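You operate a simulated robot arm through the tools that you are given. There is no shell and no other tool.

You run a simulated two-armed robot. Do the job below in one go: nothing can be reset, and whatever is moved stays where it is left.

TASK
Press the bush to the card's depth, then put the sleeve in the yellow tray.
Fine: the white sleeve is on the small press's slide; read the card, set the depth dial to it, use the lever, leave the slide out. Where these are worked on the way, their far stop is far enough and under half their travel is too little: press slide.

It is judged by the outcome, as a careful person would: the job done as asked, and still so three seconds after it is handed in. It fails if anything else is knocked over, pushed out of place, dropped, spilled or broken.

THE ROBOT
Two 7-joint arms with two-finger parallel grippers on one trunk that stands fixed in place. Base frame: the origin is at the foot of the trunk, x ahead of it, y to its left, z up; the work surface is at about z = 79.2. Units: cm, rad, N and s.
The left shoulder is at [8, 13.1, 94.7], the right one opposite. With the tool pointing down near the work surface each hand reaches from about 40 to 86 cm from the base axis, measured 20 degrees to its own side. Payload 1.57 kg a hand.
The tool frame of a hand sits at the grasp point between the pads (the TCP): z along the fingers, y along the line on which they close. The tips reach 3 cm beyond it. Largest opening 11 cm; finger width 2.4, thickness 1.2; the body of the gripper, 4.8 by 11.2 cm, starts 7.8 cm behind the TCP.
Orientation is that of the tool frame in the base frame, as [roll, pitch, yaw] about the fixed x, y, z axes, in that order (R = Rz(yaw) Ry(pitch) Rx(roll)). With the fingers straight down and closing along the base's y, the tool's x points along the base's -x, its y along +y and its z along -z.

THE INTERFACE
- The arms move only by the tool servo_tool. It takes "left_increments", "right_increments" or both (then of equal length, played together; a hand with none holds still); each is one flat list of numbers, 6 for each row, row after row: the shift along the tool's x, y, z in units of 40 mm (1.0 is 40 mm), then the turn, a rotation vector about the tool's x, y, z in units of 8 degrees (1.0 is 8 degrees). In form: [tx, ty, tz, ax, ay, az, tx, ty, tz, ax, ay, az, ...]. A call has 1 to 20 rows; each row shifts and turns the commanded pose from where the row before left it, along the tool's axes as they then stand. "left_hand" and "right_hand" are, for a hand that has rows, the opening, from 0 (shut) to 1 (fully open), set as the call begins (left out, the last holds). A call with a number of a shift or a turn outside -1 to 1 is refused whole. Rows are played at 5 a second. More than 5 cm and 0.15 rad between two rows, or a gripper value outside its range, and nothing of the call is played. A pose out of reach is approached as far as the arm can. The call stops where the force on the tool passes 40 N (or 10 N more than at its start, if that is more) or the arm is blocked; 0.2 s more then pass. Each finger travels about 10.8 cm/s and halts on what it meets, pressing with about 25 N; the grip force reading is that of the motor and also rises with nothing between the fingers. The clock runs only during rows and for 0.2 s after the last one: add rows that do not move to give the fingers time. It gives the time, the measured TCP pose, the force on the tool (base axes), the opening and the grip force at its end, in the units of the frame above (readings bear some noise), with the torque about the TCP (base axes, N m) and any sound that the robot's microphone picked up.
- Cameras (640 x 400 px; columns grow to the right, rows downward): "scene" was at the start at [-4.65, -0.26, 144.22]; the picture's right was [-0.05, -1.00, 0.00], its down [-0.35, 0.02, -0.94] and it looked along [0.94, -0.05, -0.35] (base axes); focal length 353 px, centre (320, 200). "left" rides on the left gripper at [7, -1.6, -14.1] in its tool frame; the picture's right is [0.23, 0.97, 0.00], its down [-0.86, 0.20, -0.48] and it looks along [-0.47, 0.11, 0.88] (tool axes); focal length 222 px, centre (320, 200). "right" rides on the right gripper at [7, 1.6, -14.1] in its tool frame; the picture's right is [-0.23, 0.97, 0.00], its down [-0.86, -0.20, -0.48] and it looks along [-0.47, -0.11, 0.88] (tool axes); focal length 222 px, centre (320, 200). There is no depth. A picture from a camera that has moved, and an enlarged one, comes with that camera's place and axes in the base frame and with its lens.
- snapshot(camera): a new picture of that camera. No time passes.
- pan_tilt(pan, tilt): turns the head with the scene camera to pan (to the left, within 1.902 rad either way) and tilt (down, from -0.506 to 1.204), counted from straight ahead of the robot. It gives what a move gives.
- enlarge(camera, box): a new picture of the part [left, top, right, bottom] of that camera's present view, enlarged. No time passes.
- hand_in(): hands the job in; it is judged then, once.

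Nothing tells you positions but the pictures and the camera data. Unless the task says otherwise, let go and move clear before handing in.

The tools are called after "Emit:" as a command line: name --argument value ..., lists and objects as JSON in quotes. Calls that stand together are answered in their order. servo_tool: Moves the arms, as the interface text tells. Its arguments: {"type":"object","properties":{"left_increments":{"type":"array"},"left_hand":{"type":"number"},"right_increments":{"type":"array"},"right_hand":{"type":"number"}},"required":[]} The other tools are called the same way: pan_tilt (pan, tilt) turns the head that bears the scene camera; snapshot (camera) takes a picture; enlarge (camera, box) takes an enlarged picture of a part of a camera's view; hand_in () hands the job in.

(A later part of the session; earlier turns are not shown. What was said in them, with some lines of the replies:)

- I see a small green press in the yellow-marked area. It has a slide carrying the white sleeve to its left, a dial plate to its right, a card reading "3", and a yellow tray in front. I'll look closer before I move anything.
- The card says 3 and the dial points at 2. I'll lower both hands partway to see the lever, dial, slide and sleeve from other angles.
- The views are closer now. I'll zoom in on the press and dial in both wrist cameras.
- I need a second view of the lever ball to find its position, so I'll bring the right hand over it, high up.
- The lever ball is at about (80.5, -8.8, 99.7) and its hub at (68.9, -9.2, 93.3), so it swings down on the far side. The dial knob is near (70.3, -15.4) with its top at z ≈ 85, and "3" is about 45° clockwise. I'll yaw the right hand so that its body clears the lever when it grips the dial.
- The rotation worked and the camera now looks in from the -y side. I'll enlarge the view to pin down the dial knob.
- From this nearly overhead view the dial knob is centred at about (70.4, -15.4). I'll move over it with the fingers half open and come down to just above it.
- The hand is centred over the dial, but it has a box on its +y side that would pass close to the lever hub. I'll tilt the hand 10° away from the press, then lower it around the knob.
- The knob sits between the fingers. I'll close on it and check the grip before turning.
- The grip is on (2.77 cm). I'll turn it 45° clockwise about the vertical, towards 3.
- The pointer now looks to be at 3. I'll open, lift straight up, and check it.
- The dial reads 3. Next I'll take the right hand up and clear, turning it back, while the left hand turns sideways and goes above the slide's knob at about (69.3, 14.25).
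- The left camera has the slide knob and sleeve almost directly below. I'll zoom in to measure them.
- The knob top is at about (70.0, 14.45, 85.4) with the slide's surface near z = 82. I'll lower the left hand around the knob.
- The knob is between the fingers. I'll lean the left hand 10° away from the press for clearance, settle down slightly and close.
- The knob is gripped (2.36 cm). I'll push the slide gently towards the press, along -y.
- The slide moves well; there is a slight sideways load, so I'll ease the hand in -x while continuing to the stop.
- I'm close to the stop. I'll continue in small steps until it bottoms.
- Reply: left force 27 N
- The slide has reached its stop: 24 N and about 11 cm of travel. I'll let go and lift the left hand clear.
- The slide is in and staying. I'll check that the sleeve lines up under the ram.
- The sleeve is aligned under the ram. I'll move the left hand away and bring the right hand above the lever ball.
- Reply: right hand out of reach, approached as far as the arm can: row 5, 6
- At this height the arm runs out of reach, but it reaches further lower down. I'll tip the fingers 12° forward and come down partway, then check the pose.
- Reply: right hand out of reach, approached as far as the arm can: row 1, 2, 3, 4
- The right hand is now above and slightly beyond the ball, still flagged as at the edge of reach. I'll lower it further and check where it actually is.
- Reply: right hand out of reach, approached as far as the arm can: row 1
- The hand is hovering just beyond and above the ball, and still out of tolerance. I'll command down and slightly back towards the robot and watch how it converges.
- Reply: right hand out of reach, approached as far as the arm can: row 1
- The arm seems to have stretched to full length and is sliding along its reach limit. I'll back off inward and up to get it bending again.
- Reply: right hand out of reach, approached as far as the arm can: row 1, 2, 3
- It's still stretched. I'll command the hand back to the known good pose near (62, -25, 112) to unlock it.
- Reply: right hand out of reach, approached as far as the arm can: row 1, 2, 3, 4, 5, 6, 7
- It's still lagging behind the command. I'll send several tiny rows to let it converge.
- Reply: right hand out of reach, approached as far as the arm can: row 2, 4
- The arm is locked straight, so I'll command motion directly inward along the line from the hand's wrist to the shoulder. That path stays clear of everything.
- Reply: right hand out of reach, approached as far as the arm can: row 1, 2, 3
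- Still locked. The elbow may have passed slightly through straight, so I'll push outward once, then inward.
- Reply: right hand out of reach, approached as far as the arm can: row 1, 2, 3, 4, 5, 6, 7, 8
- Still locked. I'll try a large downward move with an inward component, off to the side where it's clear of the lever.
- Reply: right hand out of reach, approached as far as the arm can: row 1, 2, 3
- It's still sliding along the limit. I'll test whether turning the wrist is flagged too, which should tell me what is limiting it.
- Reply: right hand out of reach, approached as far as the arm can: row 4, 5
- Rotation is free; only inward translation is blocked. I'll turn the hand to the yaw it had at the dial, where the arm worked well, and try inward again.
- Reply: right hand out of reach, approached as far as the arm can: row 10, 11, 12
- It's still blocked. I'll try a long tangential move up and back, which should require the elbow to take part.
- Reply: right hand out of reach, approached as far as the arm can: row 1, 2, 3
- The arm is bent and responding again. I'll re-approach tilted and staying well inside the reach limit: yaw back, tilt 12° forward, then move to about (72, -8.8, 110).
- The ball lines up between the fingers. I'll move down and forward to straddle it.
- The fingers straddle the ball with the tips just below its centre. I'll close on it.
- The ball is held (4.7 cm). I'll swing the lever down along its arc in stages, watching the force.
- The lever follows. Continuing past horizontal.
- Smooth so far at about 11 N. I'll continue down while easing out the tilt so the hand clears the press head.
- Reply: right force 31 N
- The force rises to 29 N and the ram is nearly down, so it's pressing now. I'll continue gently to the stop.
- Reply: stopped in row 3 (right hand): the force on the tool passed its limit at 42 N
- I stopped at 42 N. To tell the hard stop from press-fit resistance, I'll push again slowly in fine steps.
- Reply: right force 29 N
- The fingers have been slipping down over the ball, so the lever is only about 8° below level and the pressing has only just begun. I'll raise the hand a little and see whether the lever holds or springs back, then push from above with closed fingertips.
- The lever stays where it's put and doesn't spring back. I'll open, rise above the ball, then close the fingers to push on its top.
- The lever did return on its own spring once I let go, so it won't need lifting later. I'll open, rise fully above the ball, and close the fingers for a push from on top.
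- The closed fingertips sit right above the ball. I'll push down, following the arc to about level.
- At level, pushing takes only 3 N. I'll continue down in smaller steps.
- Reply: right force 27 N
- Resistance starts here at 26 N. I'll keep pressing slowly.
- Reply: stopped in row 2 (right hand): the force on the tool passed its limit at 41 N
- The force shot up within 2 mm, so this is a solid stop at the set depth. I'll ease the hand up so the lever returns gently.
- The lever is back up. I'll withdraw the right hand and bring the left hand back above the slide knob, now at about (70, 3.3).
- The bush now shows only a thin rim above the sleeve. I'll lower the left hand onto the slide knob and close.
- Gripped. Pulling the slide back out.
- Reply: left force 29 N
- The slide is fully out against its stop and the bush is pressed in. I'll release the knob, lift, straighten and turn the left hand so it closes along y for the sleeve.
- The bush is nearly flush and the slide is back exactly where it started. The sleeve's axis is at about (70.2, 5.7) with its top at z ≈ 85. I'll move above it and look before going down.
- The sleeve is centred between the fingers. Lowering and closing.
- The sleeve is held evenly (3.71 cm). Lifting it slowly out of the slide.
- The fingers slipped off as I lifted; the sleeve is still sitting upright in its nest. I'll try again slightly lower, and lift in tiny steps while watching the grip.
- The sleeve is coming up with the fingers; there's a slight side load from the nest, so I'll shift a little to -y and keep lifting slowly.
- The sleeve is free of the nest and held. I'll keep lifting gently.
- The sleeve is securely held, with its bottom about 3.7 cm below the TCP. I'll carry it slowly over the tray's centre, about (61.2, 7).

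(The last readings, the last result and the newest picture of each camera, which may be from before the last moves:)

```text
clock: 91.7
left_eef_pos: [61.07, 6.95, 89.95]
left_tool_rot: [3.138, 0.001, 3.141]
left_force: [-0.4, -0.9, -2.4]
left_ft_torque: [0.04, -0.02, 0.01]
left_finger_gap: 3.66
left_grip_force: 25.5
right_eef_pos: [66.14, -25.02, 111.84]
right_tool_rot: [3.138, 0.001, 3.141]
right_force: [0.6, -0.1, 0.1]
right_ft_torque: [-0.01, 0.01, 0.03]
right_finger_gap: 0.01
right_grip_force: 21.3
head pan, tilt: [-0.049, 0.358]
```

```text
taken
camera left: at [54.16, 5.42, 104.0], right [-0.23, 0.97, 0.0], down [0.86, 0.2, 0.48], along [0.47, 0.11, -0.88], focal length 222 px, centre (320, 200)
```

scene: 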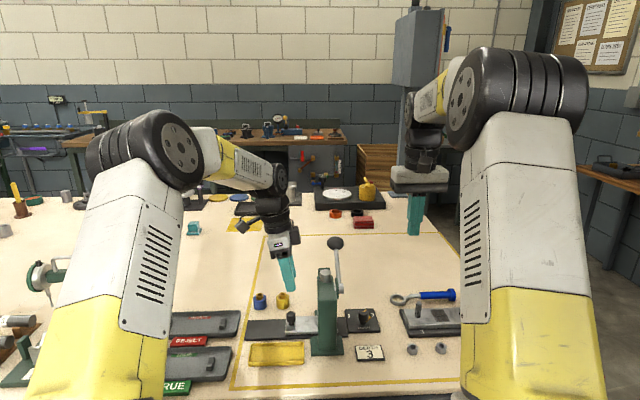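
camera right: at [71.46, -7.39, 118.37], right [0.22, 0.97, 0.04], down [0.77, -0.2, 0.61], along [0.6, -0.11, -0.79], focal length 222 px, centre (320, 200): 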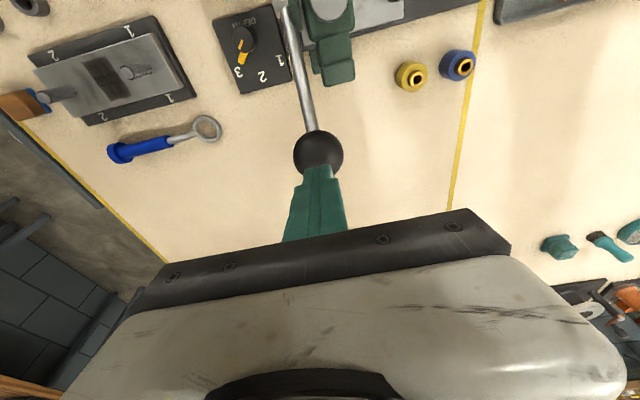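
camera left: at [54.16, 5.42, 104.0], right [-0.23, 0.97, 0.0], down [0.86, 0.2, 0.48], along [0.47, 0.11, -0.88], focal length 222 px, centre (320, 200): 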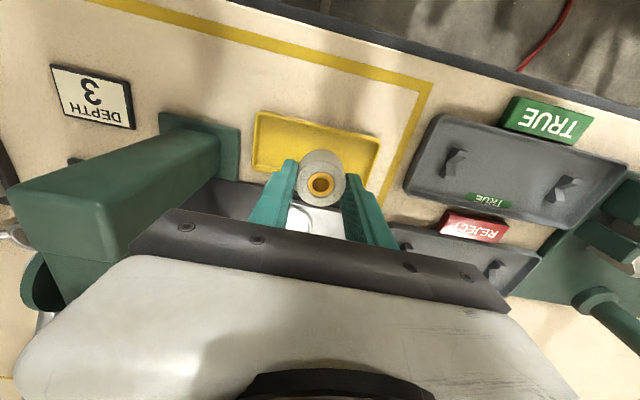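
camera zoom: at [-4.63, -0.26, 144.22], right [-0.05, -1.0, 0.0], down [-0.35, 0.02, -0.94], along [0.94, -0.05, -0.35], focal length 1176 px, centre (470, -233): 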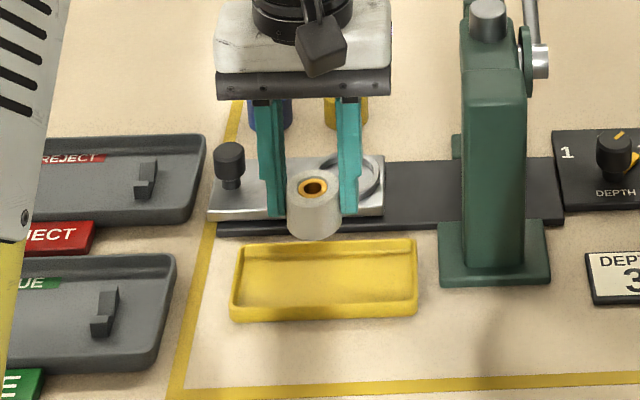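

The sleeve is centred over the tray. Lowering gently.

Emit:
servo_tool --left_increments '[0, 0, 0.08, 0, 0, 0, 0, 0, 0.14, 0, 0, 0, 0, 0, 0.15, 0, 0, 0, 0, 0, 0.15, 0, 0, 0, 0, 0, 0.15, 0, 0, 0, 0, 0, 0.15, 0, 0, 0, 0, 0, 0.15, 0, 0, 0, 0, 0, 0.15, 0, 0, 0, 0, 0, 0.15, 0, 0, 0, 0, 0, 0.12, 0, 0, 0, 0, 0, 0.06, 0, 0, 0]'

Emit:
servo_tool --left_increments '[0, 0, 0.025, 0, 0, 0, 0, 0, 0.025, 0, 0, 0, 0, 0, 0.025, 0, 0, 0]'

Emit:
enlarge --camera "scene" --box '[220, 290, 320, 390]'

Emit:
enlarge --camera "left" --box '[220, 70, 420, 220]'

```text
clock: 94.1
left_eef_pos: [61.06, 7.0, 84.37]
left_tool_rot: [3.14, 0.002, -3.141]
left_force: [-3.3, 2.1, 10.4]
left_ft_torque: [-0.04, 0.27, -0.06]
left_finger_gap: 3.71
left_grip_force: 24.7
right_eef_pos: [65.95, -25.01, 111.87]
right_tool_rot: [3.139, 0.0, 3.14]
right_force: [1.1, 0.2, -0.2]
right_ft_torque: [-0.01, 0.01, -0.03]
right_finger_gap: 0.0
right_grip_force: 21.6
head pan, tilt: [-0.049, 0.358]
```

```text
clock: 94.9
left_eef_pos: [61.11, 7.07, 83.87]
left_tool_rot: [3.138, 0.001, -3.14]
left_force: [0.2, 0.7, 18.7]
left_ft_torque: [-0.01, 0.03, -0.06]
left_finger_gap: 3.71
left_grip_force: 24.9
right_eef_pos: [66.03, -25.01, 111.94]
right_tool_rot: [3.141, 0.0, -3.142]
right_force: [-1.1, 0.6, -0.5]
right_ft_torque: [0.01, -0.03, -0.03]
right_finger_gap: 0.0
right_grip_force: 20.9
head pan, tilt: [-0.049, 0.358]
```

```text
4.00 times, centred on (270, 340) of scene
camera zoom: at [-4.7, -0.27, 144.22], right [-0.05, -1.0, 0.0], down [-0.35, 0.02, -0.94], along [0.94, -0.05, -0.35], focal length 1412 px, centre (520, -360)
```

zoom: 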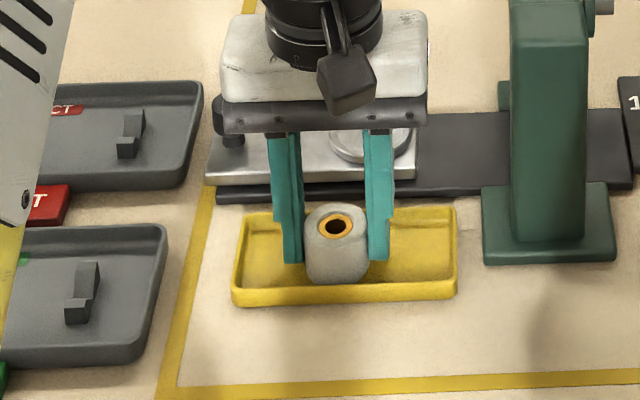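

```text
2.67 times, centred on (320, 145) of left
camera zoom: at [54.11, 5.44, 97.93], right [-0.23, 0.97, 0.0], down [0.85, 0.2, 0.48], along [0.47, 0.11, -0.88], focal length 592 px, centre (320, 347)
```

zoom: 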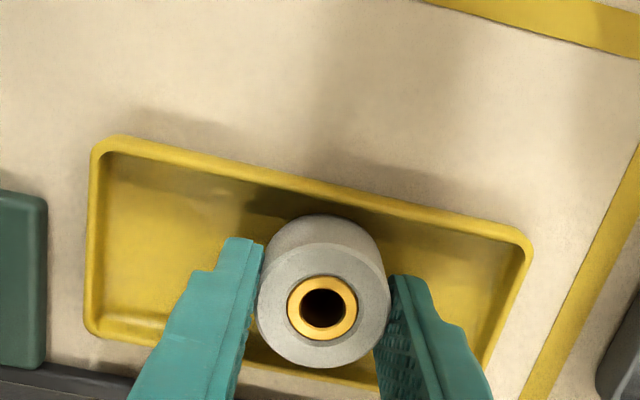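

The sleeve rests on the tray floor. I'll ease off the downward force, open, and check.

Emit:
servo_tool --left_increments '[0, 0, -0.05, 0, 0, 0, 0, 0, 0, 0, 0, 0]'

Emit:
servo_tool --left_increments '[0, 0, 0, 0, 0, 0, 0, 0, 0, 0, 0, 0, 0, 0, 0, 0, 0, 0]' --left_hand 0.5

Emit:
enlarge --camera "scene" --box '[220, 290, 320, 390]'

Emit:
enlarge --camera "left" --box '[220, 70, 420, 220]'

```text
clock: 95.5
left_eef_pos: [60.99, 7.02, 83.97]
left_tool_rot: [-3.141, -0.003, 3.141]
left_force: [-0.2, -0.4, -1.7]
left_ft_torque: [-0.02, -0.04, 0.03]
left_finger_gap: 3.72
left_grip_force: 24.7
right_eef_pos: [65.97, -24.88, 111.91]
right_tool_rot: [3.14, -0.001, -3.141]
right_force: [0.5, -0.5, -0.9]
right_ft_torque: [-0.02, 0.0, 0.05]
right_finger_gap: 0.0
right_grip_force: 20.6
head pan, tilt: [-0.049, 0.358]
```

```text
clock: 96.3
left_eef_pos: [60.98, 6.99, 84.05]
left_tool_rot: [3.14, 0.0, 3.14]
left_force: [1.4, 0.1, 0.0]
left_ft_torque: [-0.01, 0.0, -0.03]
left_finger_gap: 5.5
left_grip_force: 0.0
right_eef_pos: [65.89, -24.94, 111.76]
right_tool_rot: [3.14, 0.0, -3.141]
right_force: [-1.1, 0.2, 0.1]
right_ft_torque: [0.01, -0.02, 0.03]
right_finger_gap: 0.0
right_grip_force: 21.4
head pan, tilt: [-0.049, 0.358]
```

```text
4.00 times, centred on (270, 340) of scene
camera zoom: at [-4.64, -0.26, 144.22], right [-0.05, -1.0, 0.0], down [-0.35, 0.02, -0.94], along [0.94, -0.05, -0.35], focal length 1412 px, centre (520, -360)
```

zoom: 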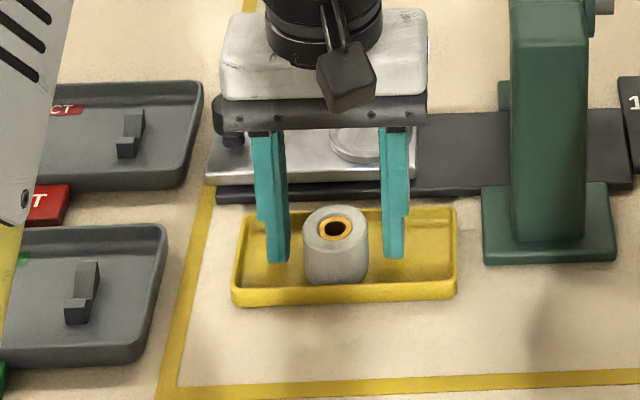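

```text
2.67 times, centred on (320, 145) of left
camera zoom: at [54.1, 5.44, 98.09], right [-0.23, 0.97, 0.0], down [0.86, 0.2, 0.48], along [0.47, 0.11, -0.88], focal length 592 px, centre (320, 347)
```

zoom: 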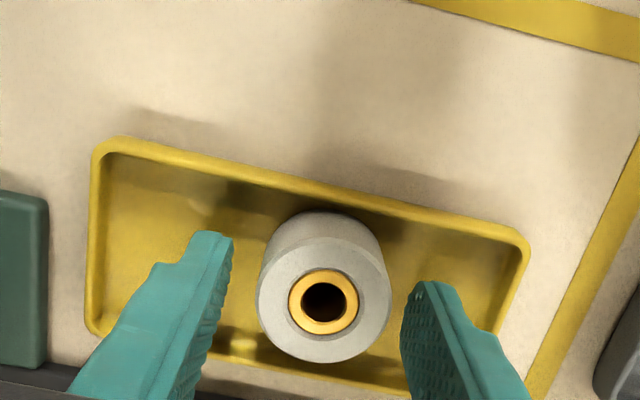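

The sleeve stands upright in the tray. I'll lift the left hand straight up and clear.

Emit:
servo_tool --left_increments '[0, 0, -0.2, 0, 0, 0, 0, 0, -0.4, 0, 0, 0, 0, 0, -0.7, 0, 0, 0, 0, 0, -0.9, 0, 0, 0, 0, 0, -0.9, 0, 0, 0, 0, 0, -0.9, 0, 0, 0, 0.2, 0.6, -0.7, 0, 0, 0, 0.2, 0.6, -0.7, 0, 0, 0, 0.2, 0.6, -0.5, 0, 0, 0, 0, 0.6, 0, 0, 0, 0]'

Emit:
enlarge --camera "scene" --box '[220, 230, 400, 390]'

Emit:
enlarge --camera "scene" --box '[230, 290, 320, 380]'

Emit:
snapshot --camera "scene"

Emit:
snapshot --camera "left"

```text
clock: 98.5
left_eef_pos: [58.58, 16.51, 107.67]
left_tool_rot: [3.14, 0.0, 3.14]
left_force: [-0.3, -0.1, 1.1]
left_ft_torque: [-0.01, -0.01, -0.02]
left_finger_gap: 5.51
left_grip_force: 0.0
right_eef_pos: [66.11, -24.93, 111.84]
right_tool_rot: [3.141, -0.001, -3.141]
right_force: [-0.4, 0.5, 0.5]
right_ft_torque: [0.03, 0.0, 0.01]
right_finger_gap: 0.0
right_grip_force: 21.1
head pan, tilt: [-0.049, 0.358]
```

```text
2.50 times, centred on (310, 310) of scene
camera zoom: at [-4.65, -0.28, 144.22], right [-0.05, -1.0, 0.0], down [-0.35, 0.02, -0.94], along [0.94, -0.05, -0.35], focal length 882 px, centre (345, -75)
```

zoom: 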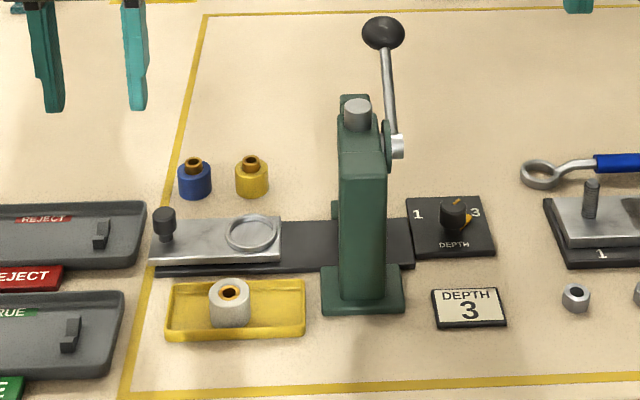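

```text
4.44 times, centred on (275, 335) of scene
camera zoom: at [-4.65, -0.28, 144.22], right [-0.05, -1.0, 0.0], down [-0.35, 0.02, -0.94], along [0.94, -0.05, -0.35], focal length 1569 px, centre (520, -400)
```

zoom: 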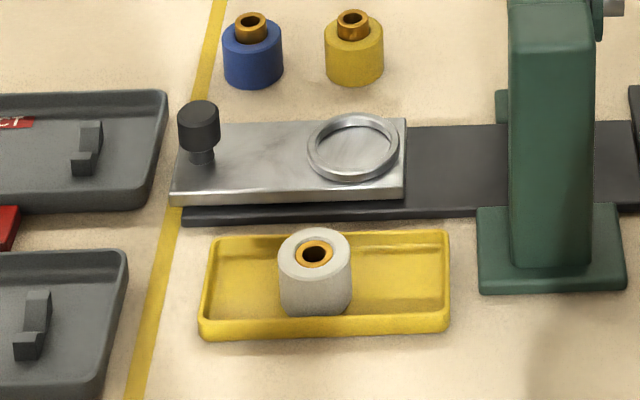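

```text
taken
```

scene: 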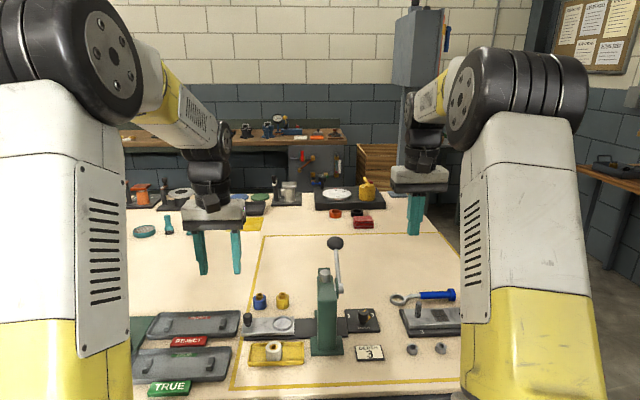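

```text
taken
camera left: at [51.64, 14.98, 121.73], right [-0.23, 0.97, 0.0], down [0.86, 0.2, 0.48], along [0.47, 0.11, -0.88], focal length 222 px, centre (320, 200)
```

left: 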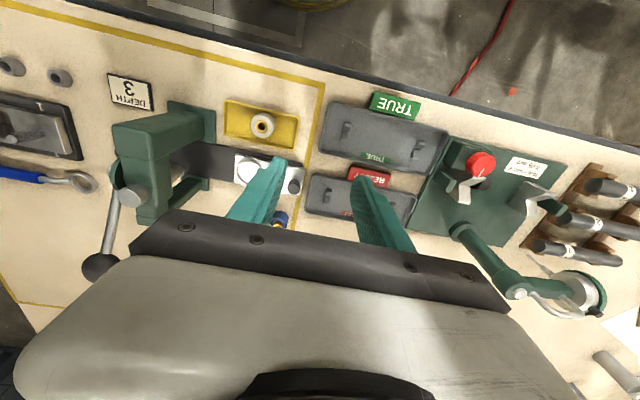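

The white sleeve is upright in the yellow tray with its bush pressed to the depth stop. The dial reads 3, the slide is fully out, the lever is back up, and both hands are clear. Handing in.

Emit:
hand_in

```text
The job is handed in.
```

I handed the job in with the bush pressed and the white sleeve standing upright in the yellow tray; I don't have a verdict yet.

- **Depth:** the card reads 3, and I turned the dial from 2 to 3 before pressing.
- **Pressing:** I pushed the slide in to its stop and worked the lever down until it met a hard stop. The bush now sits nearly flush with the sleeve. The pictures show no depth, so that stop is my only evidence that it is exactly at 3.
- **Finish:** the slide is fully out again, the lever has sprung back up, and both hands are clear. I saw nothing else knocked over or moved.

Two things slipped on the way. My grip on the lever ball slid, so the press was finished by pushing from above. My first lift also slid off the sleeve, which stayed upright in its nest, and the second lift held.
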